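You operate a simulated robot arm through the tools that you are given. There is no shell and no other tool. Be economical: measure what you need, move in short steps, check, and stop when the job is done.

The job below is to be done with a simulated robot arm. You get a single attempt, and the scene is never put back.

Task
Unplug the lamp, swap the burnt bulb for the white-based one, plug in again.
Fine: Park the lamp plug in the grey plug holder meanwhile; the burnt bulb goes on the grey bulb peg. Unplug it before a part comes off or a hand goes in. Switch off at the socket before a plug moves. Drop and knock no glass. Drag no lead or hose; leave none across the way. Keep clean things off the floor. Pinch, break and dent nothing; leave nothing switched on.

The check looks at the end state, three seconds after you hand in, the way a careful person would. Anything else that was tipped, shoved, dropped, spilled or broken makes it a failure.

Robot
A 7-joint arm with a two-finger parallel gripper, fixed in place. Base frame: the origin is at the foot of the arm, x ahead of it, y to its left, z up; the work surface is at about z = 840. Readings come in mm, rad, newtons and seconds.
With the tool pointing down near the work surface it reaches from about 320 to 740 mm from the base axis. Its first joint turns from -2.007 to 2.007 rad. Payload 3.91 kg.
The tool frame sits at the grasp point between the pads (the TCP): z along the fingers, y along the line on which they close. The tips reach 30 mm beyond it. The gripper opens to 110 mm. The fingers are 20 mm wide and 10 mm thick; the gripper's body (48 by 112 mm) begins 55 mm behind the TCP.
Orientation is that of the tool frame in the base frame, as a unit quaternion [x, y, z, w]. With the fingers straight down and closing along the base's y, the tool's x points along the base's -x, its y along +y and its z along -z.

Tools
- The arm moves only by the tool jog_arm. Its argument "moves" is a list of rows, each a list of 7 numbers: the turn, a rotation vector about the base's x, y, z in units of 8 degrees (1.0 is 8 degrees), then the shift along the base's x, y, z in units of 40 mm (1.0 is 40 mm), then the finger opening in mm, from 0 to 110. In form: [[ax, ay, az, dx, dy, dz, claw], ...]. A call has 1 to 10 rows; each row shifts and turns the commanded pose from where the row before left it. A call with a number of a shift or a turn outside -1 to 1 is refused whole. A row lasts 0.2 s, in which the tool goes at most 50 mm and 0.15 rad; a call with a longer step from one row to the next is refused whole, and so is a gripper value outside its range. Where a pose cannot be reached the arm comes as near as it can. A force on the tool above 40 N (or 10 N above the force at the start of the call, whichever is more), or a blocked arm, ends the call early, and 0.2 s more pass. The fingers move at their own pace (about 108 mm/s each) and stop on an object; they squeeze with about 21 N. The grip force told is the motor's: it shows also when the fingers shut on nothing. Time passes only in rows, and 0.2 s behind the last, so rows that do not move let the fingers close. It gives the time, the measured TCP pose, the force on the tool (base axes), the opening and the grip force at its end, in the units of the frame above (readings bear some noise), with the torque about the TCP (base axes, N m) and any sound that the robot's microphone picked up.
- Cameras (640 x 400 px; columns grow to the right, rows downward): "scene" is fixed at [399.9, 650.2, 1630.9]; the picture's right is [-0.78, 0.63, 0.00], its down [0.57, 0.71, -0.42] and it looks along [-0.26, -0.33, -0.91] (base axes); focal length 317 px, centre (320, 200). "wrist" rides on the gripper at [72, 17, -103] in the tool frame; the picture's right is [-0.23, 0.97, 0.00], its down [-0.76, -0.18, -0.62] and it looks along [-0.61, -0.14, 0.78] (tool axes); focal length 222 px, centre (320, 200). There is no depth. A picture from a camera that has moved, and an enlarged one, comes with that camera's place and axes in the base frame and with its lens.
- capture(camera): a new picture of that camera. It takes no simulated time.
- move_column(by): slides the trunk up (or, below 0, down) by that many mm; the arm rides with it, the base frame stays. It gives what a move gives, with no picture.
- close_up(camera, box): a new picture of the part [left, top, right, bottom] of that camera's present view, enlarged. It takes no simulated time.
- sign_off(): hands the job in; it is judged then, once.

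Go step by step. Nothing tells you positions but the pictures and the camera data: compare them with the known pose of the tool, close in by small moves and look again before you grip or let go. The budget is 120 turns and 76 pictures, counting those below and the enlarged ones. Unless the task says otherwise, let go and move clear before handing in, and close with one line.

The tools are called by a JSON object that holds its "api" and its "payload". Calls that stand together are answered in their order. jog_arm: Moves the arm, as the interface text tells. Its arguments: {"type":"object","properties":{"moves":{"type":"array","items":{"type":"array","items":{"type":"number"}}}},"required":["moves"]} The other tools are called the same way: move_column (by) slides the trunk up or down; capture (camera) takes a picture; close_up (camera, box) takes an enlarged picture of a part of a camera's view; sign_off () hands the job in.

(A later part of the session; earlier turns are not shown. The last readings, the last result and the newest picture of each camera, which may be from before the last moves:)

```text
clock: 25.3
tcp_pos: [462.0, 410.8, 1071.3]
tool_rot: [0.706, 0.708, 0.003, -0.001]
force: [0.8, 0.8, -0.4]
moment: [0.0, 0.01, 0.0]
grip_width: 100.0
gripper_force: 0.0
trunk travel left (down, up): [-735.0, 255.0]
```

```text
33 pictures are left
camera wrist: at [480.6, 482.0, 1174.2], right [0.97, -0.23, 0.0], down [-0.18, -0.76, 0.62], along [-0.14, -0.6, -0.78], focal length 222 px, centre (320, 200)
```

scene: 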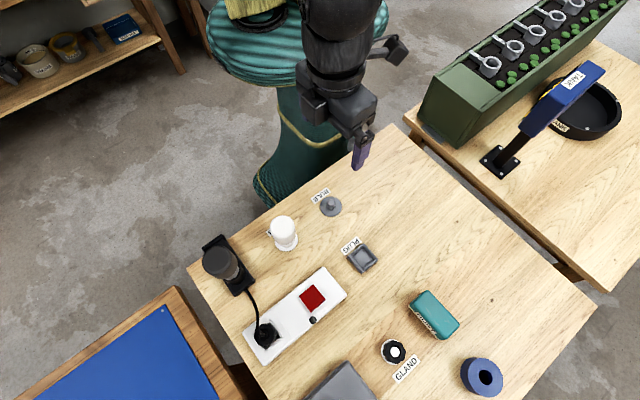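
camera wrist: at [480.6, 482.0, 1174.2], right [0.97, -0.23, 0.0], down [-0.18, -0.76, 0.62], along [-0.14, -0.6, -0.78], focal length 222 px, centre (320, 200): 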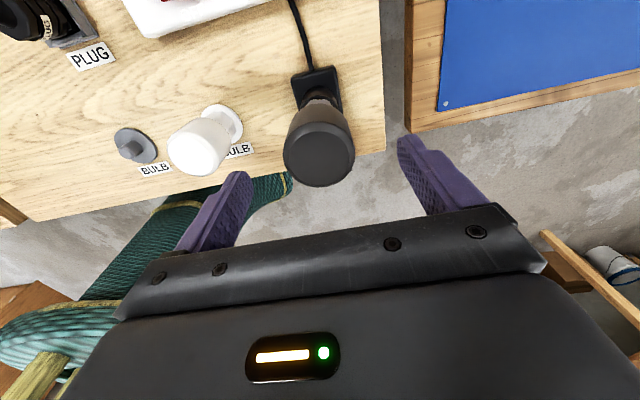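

Refined estimate: axis about (462,402), top about 1015. I'll shift and descend around the glass with the fingers wide.

{"api": "jog_arm", "payload": {"moves": [[0, 0, 0, 0, -0.2, 0, 100], [0, 0, 0, 0, 0, -0.8, 100], [0, 0, 0, 0, 0, -0.8, 95]]}}

{"api": "capture", "payload": {"camera": "wrist"}}

```text
clock: 26.1
tcp_pos: [463.4, 405.1, 1007.2]
tool_rot: [0.707, 0.707, 0.0, 0.0]
force: [0.3, -0.6, -0.4]
moment: [0.02, -0.02, 0.0]
grip_width: 94.6
gripper_force: 0.1
trunk travel left (down, up): [-735.0, 255.0]
```

```text
32 pictures are left
camera wrist: at [480.8, 475.3, 1110.4], right [0.97, -0.23, 0.0], down [-0.18, -0.76, 0.62], along [-0.14, -0.61, -0.78], focal length 222 px, centre (320, 200)
```

wrist: 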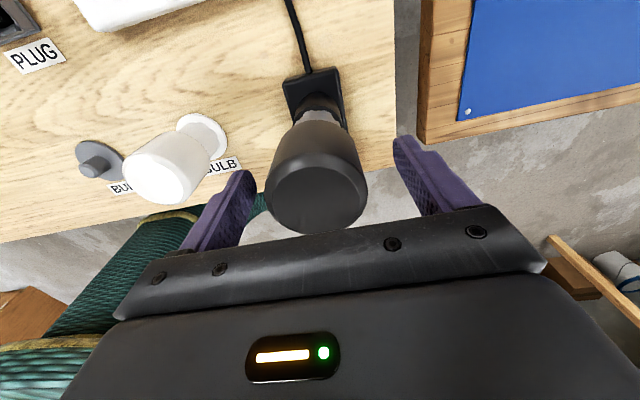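

Rays now agree: the bulb axis is at (463.5,404), top ≈1015. I'll lower 12 mm and close gently on the glass.

{"api": "jog_arm", "payload": {"moves": [[0, 0, 0, 0, 0, -0.32, 80], [0, 0, 0, 0, 0, 0, 65], [0, 0, 0, 0, 0, 0, 50], [0, 0, 0, 0, 0, 0, 48], [0, 0, 0, 0, 0, 0, 48]]}}

{"api": "capture", "payload": {"camera": "wrist"}}

```text
clock: 27.3
tcp_pos: [461.2, 404.3, 994.8]
tool_rot: [0.707, 0.707, 0.003, -0.001]
force: [-4.9, 0.3, 0.9]
moment: [-0.02, 0.34, -0.02]
grip_width: 50.7
gripper_force: 20.8
trunk travel left (down, up): [-735.0, 255.0]
```

```text
31 pictures are left
camera wrist: at [479.3, 475.2, 1098.6], right [0.97, -0.23, 0.0], down [-0.18, -0.76, 0.62], along [-0.14, -0.6, -0.78], focal length 222 px, centre (320, 200)
```

wrist: 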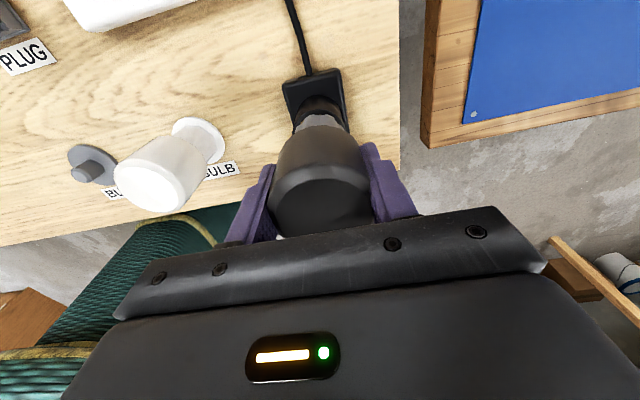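

Gripped at 51 mm. I'll relieve the side load, then probe with a very slight pull to see whether it is push-fit or threaded.

{"api": "jog_arm", "payload": {"moves": [[0, 0, 0, -0.05, 0, 0, 48], [0, 0, 0, 0, 0, 0.04, 48], [0, 0, 0, 0, 0, 0.03, 48]]}}

```text
clock: 28.1
tcp_pos: [462.1, 404.3, 997.4]
tool_rot: [0.706, 0.708, 0.002, 0.0]
force: [4.9, 3.2, -3.2]
moment: [0.2, -0.27, -0.01]
grip_width: 50.6
gripper_force: 21.2
trunk travel left (down, up): [-735.0, 255.0]
```

{"api": "jog_arm", "payload": {"moves": [[0, 0, 0, 0.025, -0.01, 0.05, 48], [0, 0, 0, 0, 0, 0.05, 48]]}}

{"api": "close_up", "payload": {"camera": "wrist", "box": [260, 60, 390, 230]}}

```text
clock: 28.7
tcp_pos: [460.6, 404.5, 1001.6]
tool_rot: [0.707, 0.707, 0.0, -0.001]
force: [1.9, 2.6, -4.1]
moment: [0.24, -0.06, 0.0]
grip_width: 50.8
gripper_force: 21.4
trunk travel left (down, up): [-735.0, 255.0]
```

```text
2.35 times, centred on (325, 145) of wrist
camera zoom: at [478.9, 475.0, 1104.0], right [0.97, -0.23, 0.0], down [-0.18, -0.76, 0.62], along [-0.14, -0.61, -0.78], focal length 523 px, centre (308, 329)
```

zoom: 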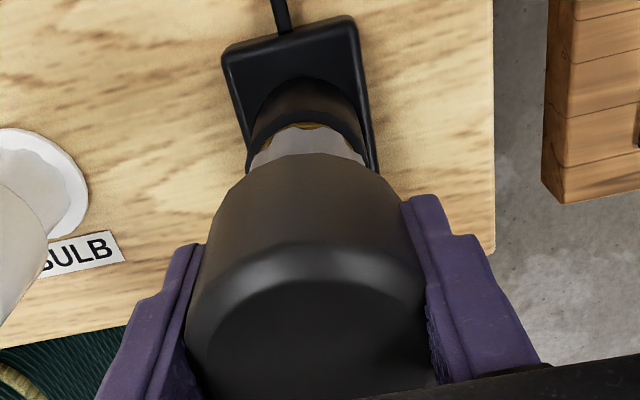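

{"api": "jog_arm", "payload": {"moves": [[0, 0, 0, 0.01, -0.015, 0.1, 48], [0, 0, 0, 0, 0, 0.1, 48], [0, 0, 0, 0, 0, 0.1, 48]]}}

{"api": "close_up", "payload": {"camera": "wrist", "box": [260, 60, 390, 230]}}

```text
clock: 29.5
tcp_pos: [460.0, 402.5, 1013.0]
tool_rot: [0.707, 0.708, 0.002, 0.0]
force: [0.5, 0.4, -0.5]
moment: [-0.04, 0.0, -0.03]
grip_width: 50.7
gripper_force: 21.0
trunk travel left (down, up): [-735.0, 255.0]
```

```text
2.35 times, centred on (325, 145) of wrist
camera zoom: at [479.1, 473.9, 1117.0], right [0.97, -0.23, 0.0], down [-0.18, -0.76, 0.62], along [-0.14, -0.6, -0.78], focal length 523 px, centre (308, 329)
```

zoom: 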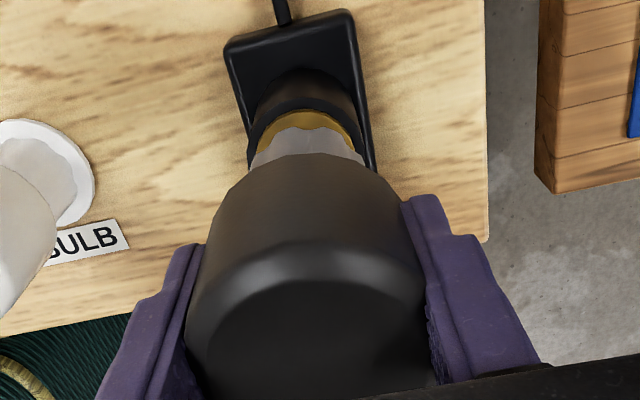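

The bulb pulls straight out (push-fit), with no slip. I'll lift it clear.

{"api": "jog_arm", "payload": {"moves": [[0, 0, 0, 0, 0, 0.4, 48], [0, 0, 0, 0, 0, 0.6, 48], [0, 0, 0, 0, 0, 0.8, 48], [0, 0, 0, 0, 0, 0.8, 48]]}}

{"api": "capture", "payload": {"camera": "wrist"}}

```text
clock: 30.5
tcp_pos: [461.7, 401.7, 1118.1]
tool_rot: [0.706, 0.708, 0.002, 0.0]
force: [0.4, -0.4, -0.6]
moment: [0.0, -0.02, -0.01]
grip_width: 50.7
gripper_force: 20.7
trunk travel left (down, up): [-735.0, 255.0]
```

```text
28 pictures are left
camera wrist: at [478.8, 473.7, 1221.6], right [0.97, -0.23, 0.0], down [-0.18, -0.76, 0.62], along [-0.14, -0.6, -0.78], focal length 222 px, centre (320, 200)
```

wrist: 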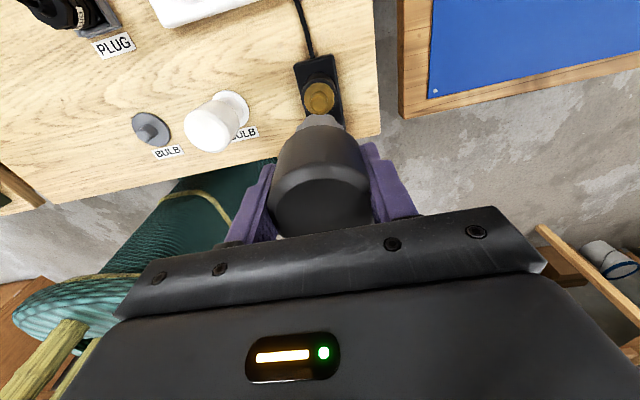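

The bulb is out and clear. I'll carry it high over to the grey bulb peg at about (162,400).

{"api": "jog_arm", "payload": {"moves": [[0, 0, 0, -0.83, 0, 0, 48], [0, 0, 0, -0.83, 0, 0, 48], [0, 0, 0, -0.83, 0, 0, 48], [0, 0, 0, -0.83, 0, 0, 48], [0, 0, 0, -0.83, 0, 0, 48], [0, 0, 0, -0.83, 0, 0, 48], [0, 0, 0, -0.83, 0, 0, 48], [0, 0, 0, -0.83, 0, 0, 48], [0, 0, 0, -0.83, 0, 0, 48]]}}

{"api": "jog_arm", "payload": {"moves": [[0, 0, 0, 0, 0, -0.8, 48], [0, 0, 0, 0, 0, -0.8, 48], [0, 0, 0, 0, 0, -0.8, 48]]}}

{"api": "capture", "payload": {"camera": "wrist"}}

```text
clock: 32.5
tcp_pos: [160.8, 402.6, 1118.1]
tool_rot: [0.706, 0.708, 0.002, 0.0]
force: [-0.1, -0.1, -0.2]
moment: [0.02, -0.04, -0.01]
grip_width: 50.7
gripper_force: 20.4
trunk travel left (down, up): [-735.0, 255.0]
```

```text
clock: 33.3
tcp_pos: [162.8, 403.1, 1020.1]
tool_rot: [0.706, 0.708, 0.001, -0.001]
force: [-0.1, -1.1, 0.0]
moment: [-0.03, 0.02, -0.01]
grip_width: 50.8
gripper_force: 21.0
trunk travel left (down, up): [-735.0, 255.0]
```

```text
27 pictures are left
camera wrist: at [180.4, 473.8, 1123.5], right [0.97, -0.23, 0.0], down [-0.18, -0.76, 0.62], along [-0.14, -0.6, -0.78], focal length 222 px, centre (320, 200)
```

wrist: 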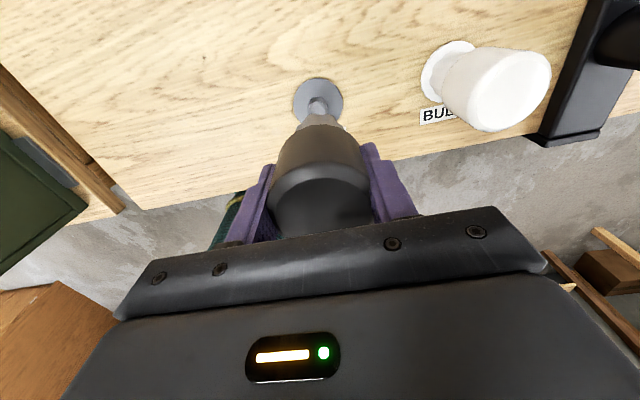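

{"api": "close_up", "payload": {"camera": "wrist", "box": [270, 60, 370, 160]}}

{"api": "close_up", "payload": {"camera": "scene", "box": [270, 150, 390, 260]}}

```text
4.00 times, centred on (320, 110) of wrist
camera zoom: at [180.4, 473.8, 1123.5], right [0.97, -0.23, 0.0], down [-0.18, -0.76, 0.62], along [-0.14, -0.6, -0.78], focal length 888 px, centre (320, 560)
```

zoom: 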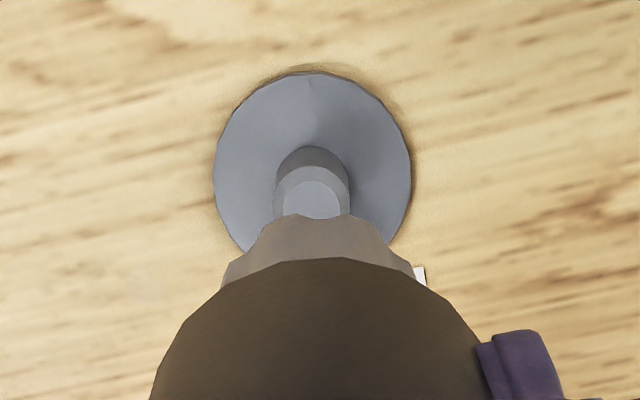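

```text
3.64 times, centred on (330, 205) of scene
camera zoom: at [399.9, 650.2, 1630.9], right [-0.78, 0.63, 0.0], down [0.57, 0.71, -0.42], along [-0.26, -0.33, -0.91], focal length 1153 px, centre (284, 182)
```

zoom: 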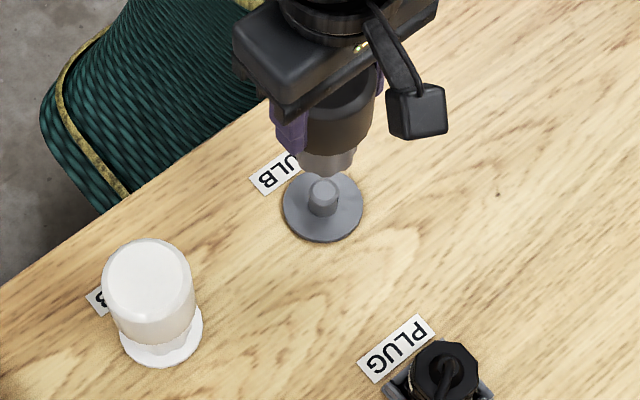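

The peg is about 21 mm wide with its top near z≈868, and the bulb seems 2–3 mm too far +x. I'll correct and lower until just above the peg.

{"api": "jog_arm", "payload": {"moves": [[0, 0, 0, -0.05, 0, -0.6, 48], [0, 0, 0, 0, 0, -0.65, 48]]}}

{"api": "close_up", "payload": {"camera": "wrist", "box": [270, 60, 370, 160]}}

{"api": "close_up", "payload": {"camera": "scene", "box": [300, 170, 370, 230]}}

```text
clock: 33.9
tcp_pos: [160.0, 402.2, 970.4]
tool_rot: [0.706, 0.708, 0.002, 0.0]
force: [-0.4, -0.4, 0.3]
moment: [-0.03, -0.01, 0.0]
grip_width: 50.6
gripper_force: 20.9
trunk travel left (down, up): [-735.0, 255.0]
```

```text
4.00 times, centred on (320, 110) of wrist
camera zoom: at [177.8, 473.7, 1073.9], right [0.97, -0.23, 0.0], down [-0.18, -0.76, 0.62], along [-0.14, -0.6, -0.78], focal length 888 px, centre (320, 560)
```

zoom: 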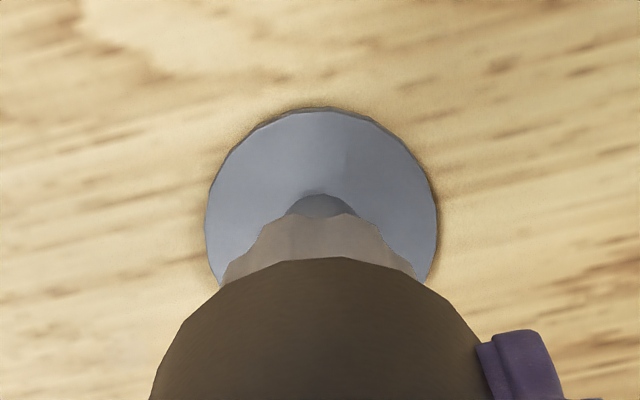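

```text
6.67 times, centred on (335, 200) of scene
camera zoom: at [399.9, 650.2, 1630.9], right [-0.78, 0.63, 0.0], down [0.57, 0.71, -0.42], along [-0.26, -0.33, -0.91], focal length 2114 px, centre (220, 200)
```

zoom: 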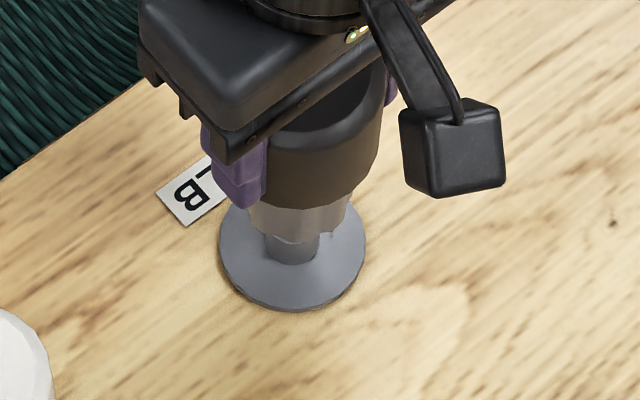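

x is aligned; the scene view suggests the bulb is about 3 mm too far +y. I'll shift and lower gently.

{"api": "jog_arm", "payload": {"moves": [[0, 0, 0, 0, -0.07, -0.1, 48], [0, 0, 0, 0, 0, -0.12, 48]]}}

{"api": "close_up", "payload": {"camera": "scene", "box": [305, 175, 365, 225]}}

```text
clock: 34.5
tcp_pos: [160.7, 401.0, 961.9]
tool_rot: [0.706, 0.708, 0.002, -0.001]
force: [0.3, 0.2, -0.1]
moment: [0.0, 0.0, 0.0]
grip_width: 50.9
gripper_force: 21.0
trunk travel left (down, up): [-735.0, 255.0]
```

```text
8.00 times, centred on (335, 200) of scene
camera zoom: at [399.9, 650.2, 1630.9], right [-0.78, 0.63, 0.0], down [0.57, 0.71, -0.42], along [-0.26, -0.33, -0.91], focal length 2537 px, centre (200, 200)
```

zoom: 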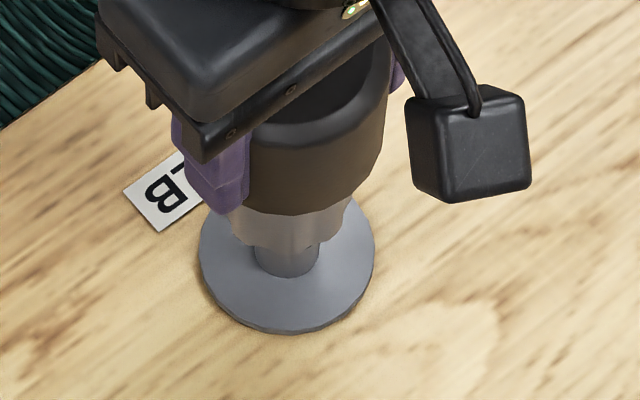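

Alignment looks good in the scene view, and the bulb skirt is about 25 mm above the peg top. Lowering further in steps.

{"api": "jog_arm", "payload": {"moves": [[0, 0, 0, 0, 0, -0.3, 48], [0, 0, 0, 0, 0, -0.2, 48]]}}

{"api": "close_up", "payload": {"camera": "scene", "box": [305, 175, 365, 225]}}

{"api": "close_up", "payload": {"camera": "wrist", "box": [270, 60, 370, 160]}}

```text
clock: 35.1
tcp_pos: [159.8, 401.2, 941.9]
tool_rot: [0.706, 0.708, 0.002, -0.001]
force: [-0.8, 6.8, 1.7]
moment: [0.61, 0.0, 0.04]
grip_width: 50.6
gripper_force: 21.2
trunk travel left (down, up): [-735.0, 255.0]
```

```text
8.00 times, centred on (335, 200) of scene
camera zoom: at [399.9, 650.2, 1630.9], right [-0.78, 0.63, 0.0], down [0.57, 0.71, -0.42], along [-0.26, -0.33, -0.91], focal length 2537 px, centre (200, 200)
```

zoom: 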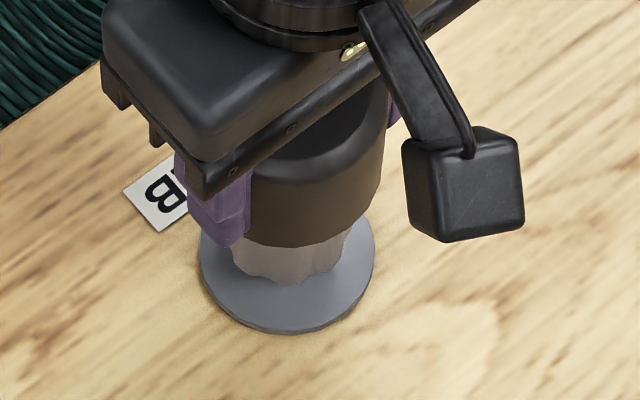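

```text
4.00 times, centred on (320, 110) of wrist
camera zoom: at [178.1, 472.4, 1045.8], right [0.97, -0.23, 0.0], down [-0.18, -0.77, 0.62], along [-0.14, -0.6, -0.79], focal length 888 px, centre (320, 560)
```

zoom: 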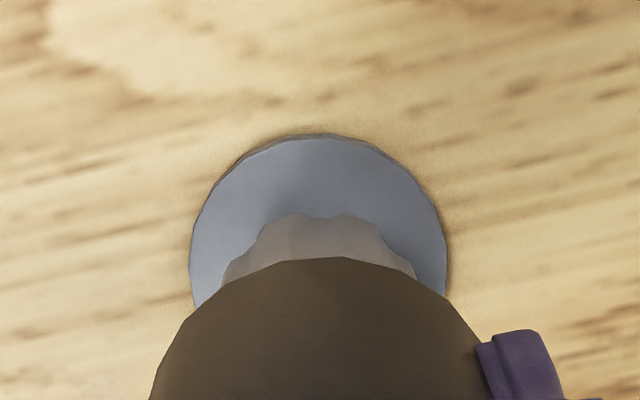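

The peg has entered the skirt with a 7 N push toward +y, so I'll give 1.3 mm to +y and continue down.

{"api": "jog_arm", "payload": {"moves": [[0, 0, 0, 0, 0.035, 0, 48], [0, 0, 0, 0, 0, -0.12, 48], [0, 0, 0, 0, 0, -0.12, 48]]}}

```text
clock: 35.9
tcp_pos: [161.6, 402.2, 931.8]
tool_rot: [0.706, 0.708, 0.002, 0.0]
force: [0.2, 5.6, 0.4]
moment: [0.46, -0.05, 0.02]
grip_width: 50.7
gripper_force: 21.1
trunk travel left (down, up): [-735.0, 255.0]
```

{"api": "jog_arm", "payload": {"moves": [[0, 0, 0, 0, 0.03, 0, 48], [0, 0, 0, 0, 0, -0.12, 48], [0, 0, 0, 0, 0, -0.1, 48]]}}

{"api": "close_up", "payload": {"camera": "scene", "box": [305, 175, 365, 225]}}

```text
clock: 36.7
tcp_pos: [159.9, 402.3, 923.5]
tool_rot: [0.707, 0.707, 0.002, -0.001]
force: [-2.4, -3.0, 14.1]
moment: [-0.39, -0.05, 0.01]
grip_width: 50.8
gripper_force: 20.9
trunk travel left (down, up): [-735.0, 255.0]
```

```text
8.00 times, centred on (335, 200) of scene
camera zoom: at [399.9, 650.2, 1630.9], right [-0.78, 0.63, 0.0], down [0.57, 0.71, -0.42], along [-0.26, -0.33, -0.91], focal length 2537 px, centre (200, 200)
```

zoom: 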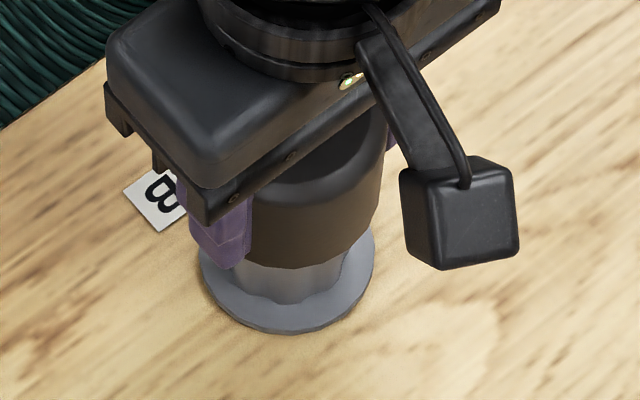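

Seated: 14 N of upward contact at TCP z≈923, with the skirt down on the plate. I'll release gently.

{"api": "jog_arm", "payload": {"moves": [[0, 0, 0, 0, -0.01, 0.02, 49], [0, 0, 0, 0, 0, 0, 54], [0, 0, 0, 0, 0, 0, 64], [0, 0, 0, 0, 0, 0, 80]]}}

{"api": "jog_arm", "payload": {"moves": [[0, 0, 0, 0, 0, 0.5, 84], [0, 0, 0, 0, 0, 0.8, 84], [0, 0, 0, 0, 0, 1, 84], [0, 0, 0, 0, 0, 1, 84]]}}

{"api": "capture", "payload": {"camera": "wrist"}}

```text
clock: 37.7
tcp_pos: [160.4, 401.2, 924.3]
tool_rot: [0.707, 0.708, 0.002, -0.001]
force: [-0.4, -0.1, -1.0]
moment: [-0.01, -0.05, -0.01]
grip_width: 80.1
gripper_force: 0.1
trunk travel left (down, up): [-735.0, 255.0]
```

```text
clock: 38.7
tcp_pos: [159.8, 400.3, 1057.3]
tool_rot: [0.707, 0.708, 0.002, 0.0]
force: [-0.4, -1.0, 0.2]
moment: [-0.03, 0.01, -0.01]
grip_width: 84.2
gripper_force: 0.1
trunk travel left (down, up): [-735.0, 255.0]
```

```text
18 pictures are left
camera wrist: at [178.2, 472.1, 1160.3], right [0.97, -0.23, 0.0], down [-0.18, -0.76, 0.62], along [-0.14, -0.6, -0.78], focal length 222 px, centre (320, 200)
```

wrist: 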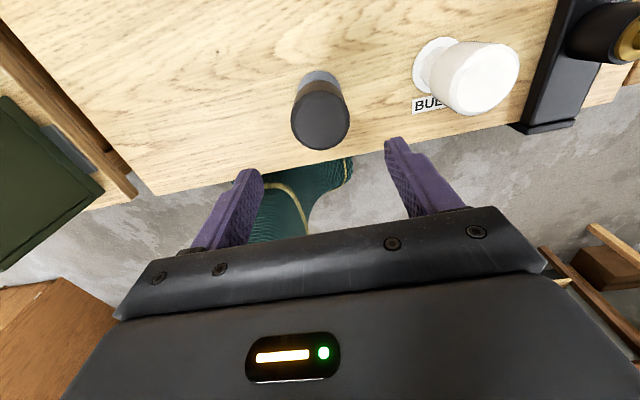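

The burnt bulb stands on its peg. The white bulb's axis is at about (312,402), top ≈945; moving over it.

{"api": "jog_arm", "payload": {"moves": [[0, 0, 0, 0.95, 0.01, 0, 95], [0, 0, 0, 0.95, 0.01, 0, 95], [0, 0, 0, 0.95, 0.01, 0, 95], [0, 0, 0, 0.95, 0.01, -0.4, 95], [0, 0, 0, 0, 0, -0.9, 95]]}}

{"api": "capture", "payload": {"camera": "wrist"}}

```text
clock: 39.9
tcp_pos: [311.8, 402.8, 1002.8]
tool_rot: [0.706, 0.708, 0.001, 0.0]
force: [-0.1, 0.0, 0.7]
moment: [-0.03, 0.0, 0.01]
grip_width: 95.1
gripper_force: 0.0
trunk travel left (down, up): [-735.0, 255.0]
```

```text
17 pictures are left
camera wrist: at [329.8, 474.6, 1106.8], right [0.97, -0.22, 0.0], down [-0.18, -0.76, 0.62], along [-0.14, -0.61, -0.78], focal length 222 px, centre (320, 200)
```

wrist: 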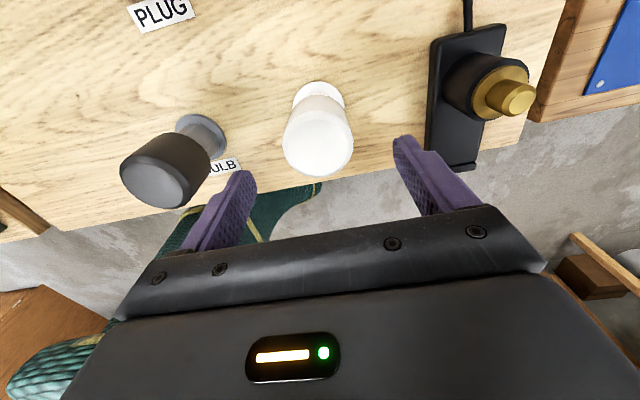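

The bulb is centred between the fingers. I'll lower to the same grip height as before (z≈924) and close.

{"api": "jog_arm", "payload": {"moves": [[0, 0, 0, 0, -0.03, -0.9, 95], [0, 0, 0, 0, 0, -0.7, 90], [0, 0, 0, 0, 0, -0.37, 80]]}}

{"api": "capture", "payload": {"camera": "wrist"}}

```text
clock: 40.7
tcp_pos: [312.9, 402.7, 926.3]
tool_rot: [0.706, 0.708, 0.002, 0.0]
force: [-0.2, -0.2, -0.2]
moment: [-0.05, -0.05, 0.03]
grip_width: 79.7
gripper_force: 0.1
trunk travel left (down, up): [-735.0, 255.0]
```

```text
16 pictures are left
camera wrist: at [330.3, 474.0, 1028.6], right [0.97, -0.23, 0.0], down [-0.18, -0.76, 0.62], along [-0.14, -0.6, -0.78], focal length 222 px, centre (320, 200)
```

wrist: 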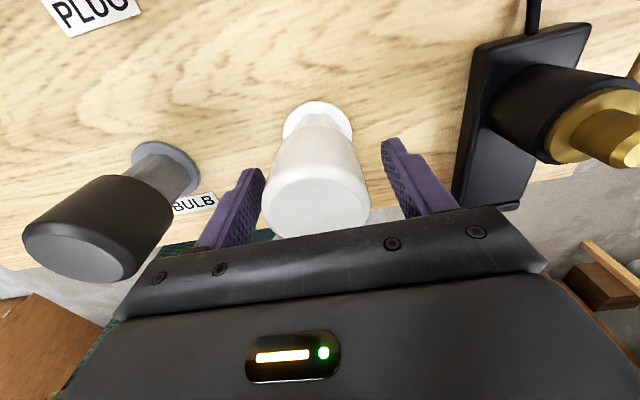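

{"api": "jog_arm", "payload": {"moves": [[0, 0, 0, 0, 0, -0.03, 65], [0, 0, 0, 0, 0, 0, 52], [0, 0, 0, 0, 0, 0, 48], [0, 0, 0, 0, 0, 0, 48], [0, 0, 0, 0, 0, 0, 48]]}}

```text
clock: 41.9
tcp_pos: [311.9, 402.4, 924.1]
tool_rot: [0.707, 0.708, 0.002, 0.001]
force: [-5.8, 0.9, 0.6]
moment: [-0.02, 0.31, -0.02]
grip_width: 50.7
gripper_force: 21.6
trunk travel left (down, up): [-735.0, 255.0]
```

Gripped at 50.7 mm. I'll relieve the side load and lift straight up.

{"api": "jog_arm", "payload": {"moves": [[0, 0, 0, -0.03, 0, 0.1, 48], [0, 0, 0, 0, 0, 0.3, 48], [0, 0, 0, 0, 0, 0.5, 48], [0, 0, 0, 0, 0, 0.8, 48], [0, 0, 0, 0, 0, 0.9, 48], [0, 0, 0, 0, 0, 0.9, 48], [0, 0, 0, 0, 0, 0.9, 48]]}}

```text
clock: 43.5
tcp_pos: [311.6, 402.2, 1101.0]
tool_rot: [0.707, 0.708, 0.002, 0.0]
force: [-0.4, 0.5, -1.1]
moment: [0.01, 0.0, -0.02]
grip_width: 51.1
gripper_force: 21.0
trunk travel left (down, up): [-735.0, 255.0]
```

Next, over to the lamp socket by the same net offset (+150 mm in x).

{"api": "jog_arm", "payload": {"moves": [[0, 0, 0, 0.9375, 0, 0, 48], [0, 0, 0, 0.9375, 0, 0, 48], [0, 0, 0, 0.9375, 0, 0, 48], [0, 0, 0, 0.9375, 0, 0, 48], [0, 0, 0, 0, 0.005, -0.5, 48], [0, 0, 0, 0, 0, -0.3, 48]]}}

{"api": "close_up", "payload": {"camera": "wrist", "box": [260, 60, 380, 180]}}

{"api": "close_up", "payload": {"camera": "scene", "box": [200, 210, 280, 290]}}

```text
clock: 44.9
tcp_pos: [461.9, 401.9, 1068.6]
tool_rot: [0.706, 0.708, 0.001, -0.001]
force: [0.3, 0.1, -0.8]
moment: [0.03, 0.01, 0.0]
grip_width: 50.9
gripper_force: 20.5
trunk travel left (down, up): [-735.0, 255.0]
```

```text
3.33 times, centred on (320, 120) of wrist
camera zoom: at [479.0, 473.8, 1172.0], right [0.97, -0.23, 0.0], down [-0.18, -0.76, 0.62], along [-0.14, -0.6, -0.78], focal length 740 px, centre (320, 467)
```

zoom: 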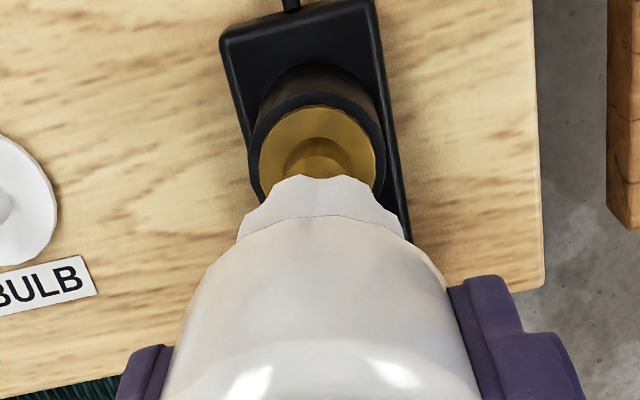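

```text
5.00 times, centred on (240, 250) of scene
camera zoom: at [399.9, 650.2, 1630.9], right [-0.78, 0.63, 0.0], down [0.57, 0.71, -0.42], along [-0.26, -0.33, -0.91], focal length 1586 px, centre (720, -50)
```

zoom: 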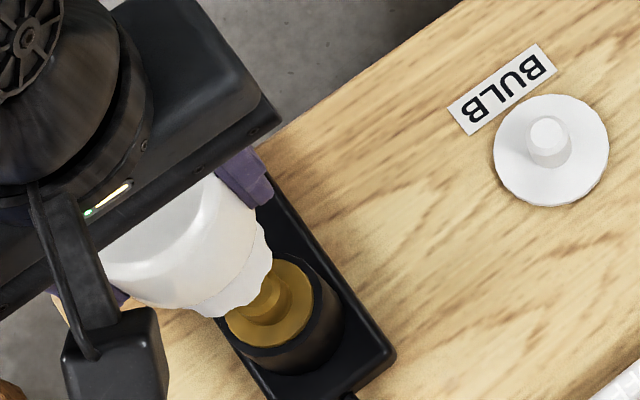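

Roughly aligned; the cup looks about 1 mm to -x. I'll shift by that and descend closer.

{"api": "jog_arm", "payload": {"moves": [[0, 0, 0, -0.02, 0, -0.4, 48], [0, 0, 0, 0, 0, -0.35, 48]]}}

{"api": "close_up", "payload": {"camera": "wrist", "box": [260, 60, 380, 180]}}

{"api": "close_up", "payload": {"camera": "scene", "box": [200, 210, 280, 290]}}

```text
clock: 45.5
tcp_pos: [461.0, 402.9, 1038.3]
tool_rot: [0.706, 0.708, 0.002, -0.001]
force: [-0.1, 0.4, -1.1]
moment: [-0.05, -0.03, 0.0]
grip_width: 51.0
gripper_force: 21.5
trunk travel left (down, up): [-735.0, 255.0]
```

```text
3.33 times, centred on (320, 120) of wrist
camera zoom: at [478.7, 474.0, 1142.2], right [0.97, -0.23, 0.0], down [-0.18, -0.76, 0.62], along [-0.14, -0.6, -0.78], focal length 740 px, centre (320, 467)
```

zoom: 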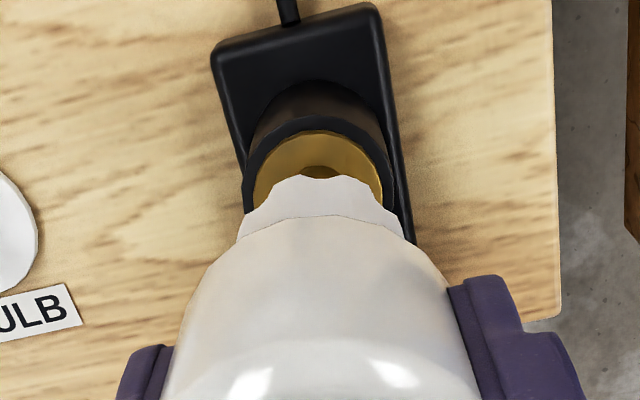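

```text
5.00 times, centred on (240, 250) of scene
camera zoom: at [399.9, 650.2, 1630.9], right [-0.78, 0.63, 0.0], down [0.57, 0.71, -0.42], along [-0.26, -0.33, -0.91], focal length 1586 px, centre (720, -50)
```

zoom: 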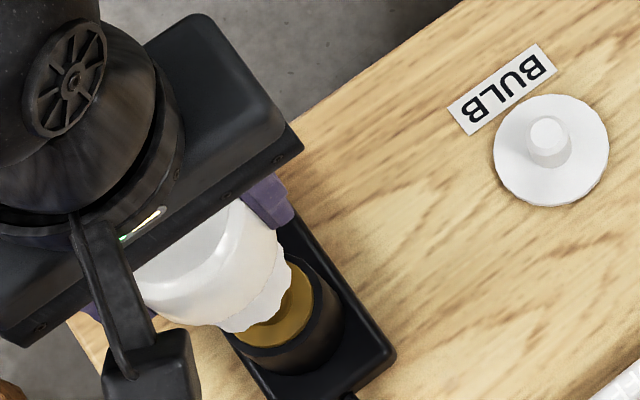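

x now aligned. Descending slowly, watching force.

{"api": "jog_arm", "payload": {"moves": [[0, 0, 0, 0, 0, -0.2, 48], [0, 0, 0, 0, 0, -0.15, 48], [0, 0, 0, 0, 0, -0.15, 48]]}}

```text
clock: 46.3
tcp_pos: [462.9, 402.4, 1018.4]
tool_rot: [0.706, 0.708, 0.002, 0.0]
force: [-0.2, 0.0, -0.3]
moment: [0.01, 0.01, -0.06]
grip_width: 50.9
gripper_force: 21.0
trunk travel left (down, up): [-735.0, 255.0]
```

{"api": "jog_arm", "payload": {"moves": [[0, 0, 0, 0, 0, -0.12, 48], [0, 0, 0, 0, 0, -0.1, 48]]}}

```text
clock: 46.9
tcp_pos: [461.0, 402.7, 1009.4]
tool_rot: [0.707, 0.707, 0.002, -0.001]
force: [-0.3, -1.0, -0.7]
moment: [-0.02, 0.01, -0.02]
grip_width: 51.0
gripper_force: 21.1
trunk travel left (down, up): [-735.0, 255.0]
```

{"api": "jog_arm", "payload": {"moves": [[0, 0, 0, 0, 0, -0.1, 48], [0, 0, 0, 0, 0, -0.08, 48]]}}

```text
clock: 47.5
tcp_pos: [461.1, 402.1, 1003.3]
tool_rot: [0.707, 0.708, 0.002, -0.001]
force: [-0.8, -0.1, -0.4]
moment: [0.01, 0.02, 0.03]
grip_width: 50.8
gripper_force: 20.9
trunk travel left (down, up): [-735.0, 255.0]
```

{"api": "jog_arm", "payload": {"moves": [[0, 0, 0, 0, 0, -0.08, 48], [0, 0, 0, 0, 0, -0.08, 48], [0, 0, 0, 0, 0, -0.05, 48]]}}

```text
clock: 48.3
tcp_pos: [460.2, 403.4, 996.4]
tool_rot: [0.707, 0.708, 0.002, -0.001]
force: [-0.2, 1.2, 3.9]
moment: [0.02, 0.05, -0.02]
grip_width: 50.8
gripper_force: 21.5
trunk travel left (down, up): [-735.0, 255.0]
```

{"api": "jog_arm", "payload": {"moves": [[0, 0, 0, 0, 0, -0.06, 48], [0, 0, 0, 0, 0, -0.06, 48]]}}

{"api": "close_up", "payload": {"camera": "wrist", "box": [260, 60, 390, 230]}}

```text
clock: 48.9
tcp_pos: [462.2, 402.6, 991.1]
tool_rot: [0.706, 0.708, 0.004, 0.0]
force: [-1.9, -0.2, 18.5]
moment: [-0.01, 0.07, 0.01]
grip_width: 51.1
gripper_force: 20.8
trunk travel left (down, up): [-735.0, 255.0]
```

```text
2.35 times, centred on (325, 145) of wrist
camera zoom: at [477.6, 473.6, 1095.3], right [0.97, -0.23, 0.0], down [-0.18, -0.77, 0.62], along [-0.14, -0.6, -0.79], focal length 523 px, centre (308, 329)
```

zoom: 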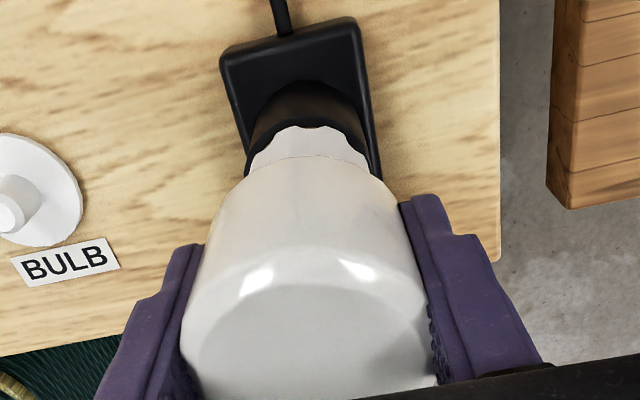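

The bulb is fully down, with no brass showing and 18 N of contact. I'll relieve the push and release.

{"api": "jog_arm", "payload": {"moves": [[0, 0, 0, 0, 0, 0.06, 50], [0, 0, 0, 0, 0, 0, 56], [0, 0, 0, 0, 0, 0, 70], [0, 0, 0, 0, 0, 0, 90]]}}

{"api": "jog_arm", "payload": {"moves": [[0, 0, 0, 0, 0, 0.5, 95], [0, 0, 0, 0, 0, 0.8, 95], [0, 0, 0, 0, 0, 0.9, 95]]}}

{"api": "capture", "payload": {"camera": "wrist"}}

```text
clock: 49.9
tcp_pos: [462.0, 402.1, 991.9]
tool_rot: [0.707, 0.707, 0.002, -0.001]
force: [-0.3, -0.7, -0.7]
moment: [0.0, -0.03, 0.0]
grip_width: 89.9
gripper_force: 0.0
trunk travel left (down, up): [-735.0, 255.0]
```

```text
clock: 50.7
tcp_pos: [460.5, 403.0, 1079.8]
tool_rot: [0.707, 0.707, 0.002, -0.001]
force: [0.1, 0.6, 0.2]
moment: [0.01, 0.0, -0.02]
grip_width: 95.0
gripper_force: 0.0
trunk travel left (down, up): [-735.0, 255.0]
```

```text
10 pictures are left
camera wrist: at [478.6, 474.2, 1183.9], right [0.97, -0.23, 0.0], down [-0.18, -0.76, 0.62], along [-0.14, -0.6, -0.78], focal length 222 px, centre (320, 200)
```

wrist: 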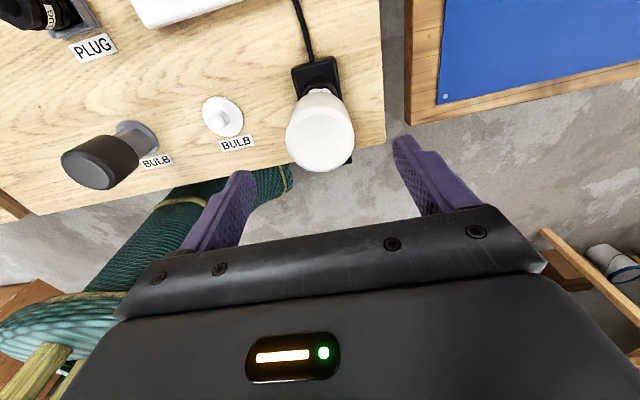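

The new bulb stands properly in the lamp. Next I'll go back to the parked plug at (191,559).

{"api": "jog_arm", "payload": {"moves": [[0, 0, 0, -0.8406, 0.49, 0, 90], [0, 0, 0, -0.8406, 0.49, 0, 80], [0, 0, 0, -0.8406, 0.49, 0, 70], [0, 0, 0, -0.8406, 0.49, 0, 64], [0, 0, 0, -0.8406, 0.49, 0, 64], [0, 0, 0, -0.8406, 0.49, 0, 64], [0, 0, 0, -0.8406, 0.49, 0, 64], [0, 0, 0, -0.8406, 0.48, 0, 64], [0, 0, 0, 0, 0, -1, 64], [0, 0, 0, 0, 0, -1, 64]]}}

{"api": "jog_arm", "payload": {"moves": [[0, 0, 0, 0, 0, -0.9, 64], [0, 0, 0, 0, 0, -0.1, 64]]}}

{"api": "capture", "payload": {"camera": "wrist"}}

```text
clock: 52.9
tcp_pos: [192.4, 558.1, 1000.4]
tool_rot: [0.706, 0.708, 0.002, 0.0]
force: [-0.1, 0.2, -0.4]
moment: [-0.02, -0.01, 0.0]
grip_width: 63.7
gripper_force: 0.0
trunk travel left (down, up): [-735.0, 255.0]
```

```text
clock: 53.5
tcp_pos: [191.4, 558.1, 959.6]
tool_rot: [0.706, 0.708, 0.002, -0.002]
force: [-0.4, -0.9, 0.3]
moment: [0.02, 0.01, 0.02]
grip_width: 63.9
gripper_force: 0.0
trunk travel left (down, up): [-735.0, 255.0]
```

```text
9 pictures are left
camera wrist: at [209.4, 629.2, 1063.1], right [0.97, -0.23, 0.0], down [-0.18, -0.76, 0.62], along [-0.14, -0.6, -0.78], focal length 222 px, centre (320, 200)
```

wrist: 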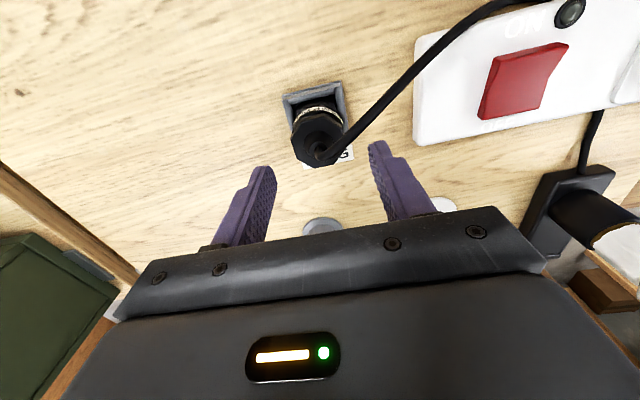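

The lead passes on the +y side of the right finger with about 10 mm of room. Descending to grip height.

{"api": "jog_arm", "payload": {"moves": [[0, 0, 0, 0, 0, -0.7, 64], [0, 0, 0, 0, 0, -0.6, 64], [0, 0, 0, 0, 0, -0.35, 60]]}}

{"api": "close_up", "payload": {"camera": "wrist", "box": [230, 70, 410, 240]}}

```text
clock: 54.3
tcp_pos: [191.3, 559.7, 893.4]
tool_rot: [0.706, 0.708, 0.002, -0.001]
force: [-0.4, -0.4, 0.1]
moment: [0.01, -0.02, -0.02]
grip_width: 59.9
gripper_force: 0.0
trunk travel left (down, up): [-735.0, 255.0]
```

```text
2.35 times, centred on (320, 155) of wrist
camera zoom: at [209.7, 630.2, 996.9], right [0.97, -0.23, 0.0], down [-0.18, -0.76, 0.62], along [-0.14, -0.6, -0.78], focal length 523 px, centre (320, 306)
```

zoom: 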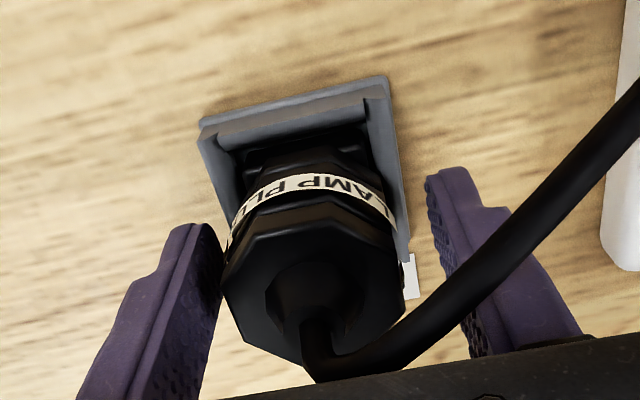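

The plug sits about 4 mm to -x of the finger centre. I'll shift and close.

{"api": "jog_arm", "payload": {"moves": [[0, 0, 0, -0.095, 0, 0, 60], [0, 0, 0, 0, 0, 0, 48], [0, 0, 0, 0, 0, 0, 34], [0, 0, 0, 0, 0, 0, 30], [0, 0, 0, 0, 0, 0, 30]]}}

```text
clock: 55.5
tcp_pos: [189.1, 559.0, 894.4]
tool_rot: [0.706, 0.708, 0.003, -0.001]
force: [3.8, -0.1, 1.1]
moment: [0.02, -0.19, -0.03]
grip_width: 40.4
gripper_force: 20.8
trunk travel left (down, up): [-735.0, 255.0]
```

Gripped at 40.4 mm. Lifting straight up.

{"api": "jog_arm", "payload": {"moves": [[0, 0, 0, 0.02, 0, 0.1, 30], [0, 0, 0, 0, 0, 0.3, 30], [0, 0, 0, 0, 0, 0.5, 30], [0, 0, 0, 0, 0, 0.8, 30], [0, 0, 0, 0, 0, 0.8, 30]]}}

{"api": "capture", "payload": {"camera": "wrist"}}

```text
clock: 56.7
tcp_pos: [187.1, 558.7, 994.7]
tool_rot: [0.707, 0.708, 0.002, -0.001]
force: [0.4, -0.9, -0.9]
moment: [0.04, -0.01, -0.04]
grip_width: 40.4
gripper_force: 20.6
trunk travel left (down, up): [-735.0, 255.0]
```

```text
7 pictures are left
camera wrist: at [205.1, 630.3, 1098.4], right [0.97, -0.23, 0.0], down [-0.18, -0.76, 0.62], along [-0.14, -0.6, -0.78], focal length 222 px, centre (320, 200)
```

wrist: 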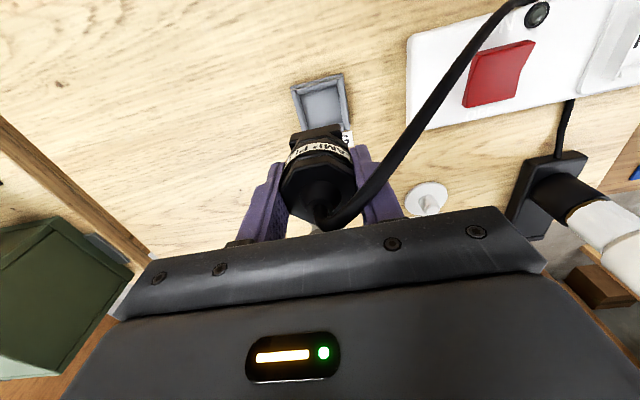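

The plug is held with pins clear. Carrying it back over the strip socket at (475,561).

{"api": "jog_arm", "payload": {"moves": [[0, 0, 0, 0.9, 0.01, 0, 30], [0, 0, 0, 0.9, 0.01, 0, 30], [0, 0, 0, 0.9, 0.01, 0, 30], [0, 0, 0, 0.9, 0.01, 0, 30], [0, 0, 0, 0.9, 0, 0, 30], [0, 0, 0, 0.9, 0, 0, 30], [0, 0, 0, 0.9, 0, 0, 30], [0, 0, 0, 0.85, 0, 0, 30], [0, 0, 0, 0, 0, 0, 30]]}}

{"api": "jog_arm", "payload": {"moves": [[0, 0, 0, 0, 0, -0.6, 30], [0, 0, 0, 0, 0, -0.5, 30]]}}

{"api": "close_up", "payload": {"camera": "wrist", "box": [240, 70, 410, 240]}}

```text
clock: 58.7
tcp_pos: [474.5, 560.5, 994.6]
tool_rot: [0.706, 0.708, 0.001, 0.0]
force: [0.8, -0.1, -1.1]
moment: [0.01, -0.04, -0.01]
grip_width: 40.5
gripper_force: 21.0
trunk travel left (down, up): [-735.0, 255.0]
```

```text
clock: 59.3
tcp_pos: [475.4, 560.5, 948.5]
tool_rot: [0.707, 0.708, 0.0, -0.001]
force: [-0.2, -0.2, -0.5]
moment: [-0.01, 0.0, 0.01]
grip_width: 40.6
gripper_force: 20.4
trunk travel left (down, up): [-735.0, 255.0]
```

```text
2.35 times, centred on (325, 155) of wrist
camera zoom: at [492.9, 632.0, 1052.0], right [0.97, -0.23, 0.0], down [-0.18, -0.76, 0.62], along [-0.14, -0.61, -0.78], focal length 523 px, centre (308, 306)
```

zoom: 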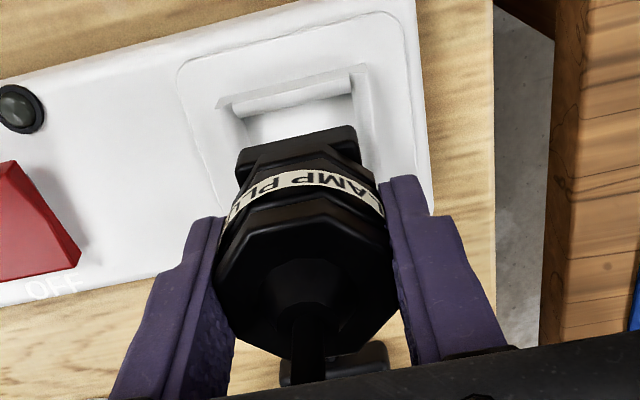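

Compared with the picture taken just after unplugging, the plug lines up within about 1 mm in x (shift -0.5 mm). Descending slowly with force checks.

{"api": "jog_arm", "payload": {"moves": [[0, 0, 0, -0.015, 0, -0.2, 30], [0, 0, 0, 0, 0, -0.15, 30], [0, 0, 0, 0, 0, -0.1, 30]]}}

```text
clock: 60.1
tcp_pos: [474.0, 561.3, 931.6]
tool_rot: [0.706, 0.708, 0.002, -0.001]
force: [-0.4, -0.3, -0.3]
moment: [-0.01, 0.0, -0.03]
grip_width: 40.4
gripper_force: 21.1
trunk travel left (down, up): [-735.0, 255.0]
```

{"api": "jog_arm", "payload": {"moves": [[0, 0, 0, 0, 0, -0.08, 30], [0, 0, 0, 0, 0, -0.06, 30]]}}

{"api": "close_up", "payload": {"camera": "wrist", "box": [260, 80, 390, 200]}}

```text
clock: 60.7
tcp_pos: [474.2, 561.1, 926.6]
tool_rot: [0.706, 0.708, 0.001, -0.001]
force: [0.1, 0.7, -0.2]
moment: [0.01, -0.03, 0.01]
grip_width: 40.5
gripper_force: 21.0
trunk travel left (down, up): [-735.0, 255.0]
```

```text
3.33 times, centred on (325, 140) of wrist
camera zoom: at [492.0, 632.3, 1029.3], right [0.97, -0.23, 0.0], down [-0.18, -0.76, 0.62], along [-0.14, -0.61, -0.78], focal length 740 px, centre (303, 400)
```

zoom: 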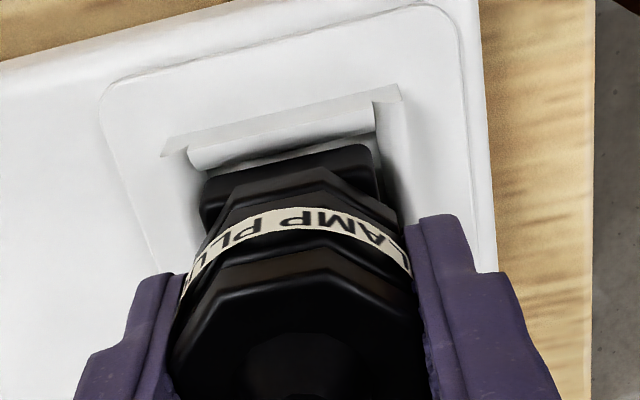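

Plate is centred within the well. Continuing down in fine steps.

{"api": "jog_arm", "payload": {"moves": [[0, 0, 0, 0, 0, -0.06, 30], [0, 0, 0, 0, 0, -0.05, 30]]}}

```text
clock: 61.3
tcp_pos: [474.2, 561.7, 922.4]
tool_rot: [0.706, 0.708, 0.002, 0.0]
force: [0.1, -0.2, 0.5]
moment: [0.02, 0.01, 0.0]
grip_width: 40.5
gripper_force: 20.7
trunk travel left (down, up): [-735.0, 255.0]
```

{"api": "jog_arm", "payload": {"moves": [[0, 0, 0, 0, 0, -0.06, 30], [0, 0, 0, 0, 0, -0.05, 30]]}}

```text
clock: 61.9
tcp_pos: [473.3, 560.2, 918.2]
tool_rot: [0.706, 0.708, 0.003, -0.001]
force: [-1.6, 0.0, 5.7]
moment: [0.01, 0.04, -0.01]
grip_width: 40.6
gripper_force: 21.0
trunk travel left (down, up): [-735.0, 255.0]
```

{"api": "jog_arm", "payload": {"moves": [[0, 0, 0, 0, 0, -0.05, 30], [0, 0, 0, 0, 0, -0.05, 30]]}}

{"api": "close_up", "payload": {"camera": "wrist", "box": [260, 80, 390, 200]}}

```text
clock: 62.5
tcp_pos: [474.4, 560.7, 915.7]
tool_rot: [0.707, 0.708, 0.004, 0.0]
force: [0.9, 2.2, 14.1]
moment: [-0.08, 0.05, 0.0]
grip_width: 40.4
gripper_force: 20.3
trunk travel left (down, up): [-735.0, 255.0]
```

```text
3.33 times, centred on (325, 140) of wrist
camera zoom: at [491.3, 631.7, 1019.4], right [0.97, -0.23, 0.0], down [-0.18, -0.77, 0.62], along [-0.14, -0.6, -0.79], focal length 740 px, centre (303, 400)
```

zoom: 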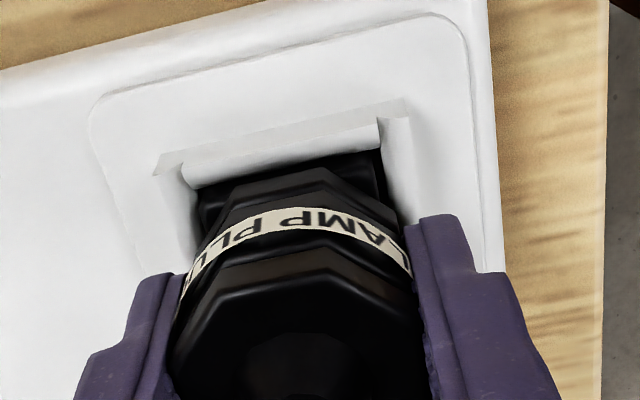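

Nearly seated at 14 N. A little more push to make sure.

{"api": "jog_arm", "payload": {"moves": [[0, 0, 0, 0, 0, -0.04, 30], [0, 0, 0, 0, 0, -0.03, 30]]}}

```text
clock: 63.1
tcp_pos: [472.7, 560.6, 911.6]
tool_rot: [0.706, 0.708, 0.003, 0.0]
force: [1.2, 1.8, 15.5]
moment: [0.01, 0.01, 0.01]
grip_width: 40.8
gripper_force: 21.1
trunk travel left (down, up): [-735.0, 255.0]
```

{"api": "jog_arm", "payload": {"moves": [[0, 0, 0, 0, 0, -0.04, 30], [0, 0, 0, 0, 0, -0.03, 30]]}}

{"api": "close_up", "payload": {"camera": "wrist", "box": [220, 60, 440, 250]}}

```text
clock: 63.7
tcp_pos: [474.2, 559.9, 908.8]
tool_rot: [0.706, 0.708, 0.003, 0.001]
force: [3.2, 1.2, 16.7]
moment: [-0.01, -0.01, 0.02]
grip_width: 40.5
gripper_force: 20.8
trunk travel left (down, up): [-735.0, 255.0]
```

```text
2.11 times, centred on (330, 155) of wrist
camera zoom: at [491.5, 631.0, 1012.4], right [0.97, -0.23, 0.0], down [-0.18, -0.76, 0.62], along [-0.14, -0.6, -0.79], focal length 468 px, centre (299, 295)
```

zoom: 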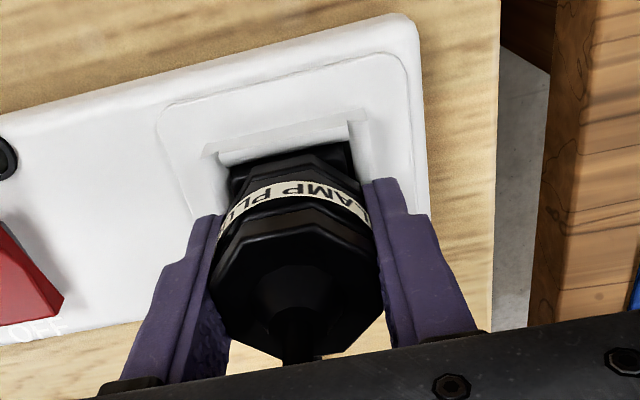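

The plug sits as deep as it did originally. I'll open just a little, lift the tips over the collar lip, then open fully.

{"api": "jog_arm", "payload": {"moves": [[0, 0, 0, 0, 0, 0.03, 44], [0, 0, 0, 0, 0, 0, 44], [0, 0, 0, 0, 0, 0.08, 46], [0, 0, 0, 0, 0, 0.1, 52], [0, 0, 0, 0, 0, 0.1, 66]]}}

{"api": "close_up", "payload": {"camera": "wrist", "box": [220, 60, 440, 250]}}

```text
clock: 64.9
tcp_pos: [473.7, 561.1, 919.2]
tool_rot: [0.706, 0.708, 0.001, -0.001]
force: [0.3, -0.6, -0.1]
moment: [0.01, -0.01, 0.01]
grip_width: 65.9
gripper_force: 0.1
trunk travel left (down, up): [-735.0, 255.0]
```

```text
2.11 times, centred on (330, 155) of wrist
camera zoom: at [491.6, 631.6, 1023.1], right [0.97, -0.23, 0.0], down [-0.18, -0.76, 0.62], along [-0.14, -0.61, -0.78], focal length 468 px, centre (299, 295)
```

zoom: 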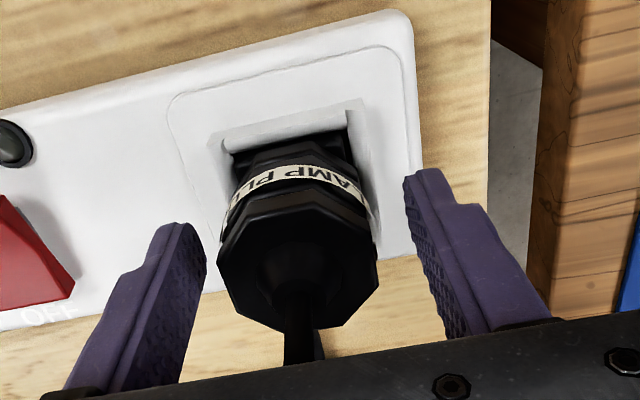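

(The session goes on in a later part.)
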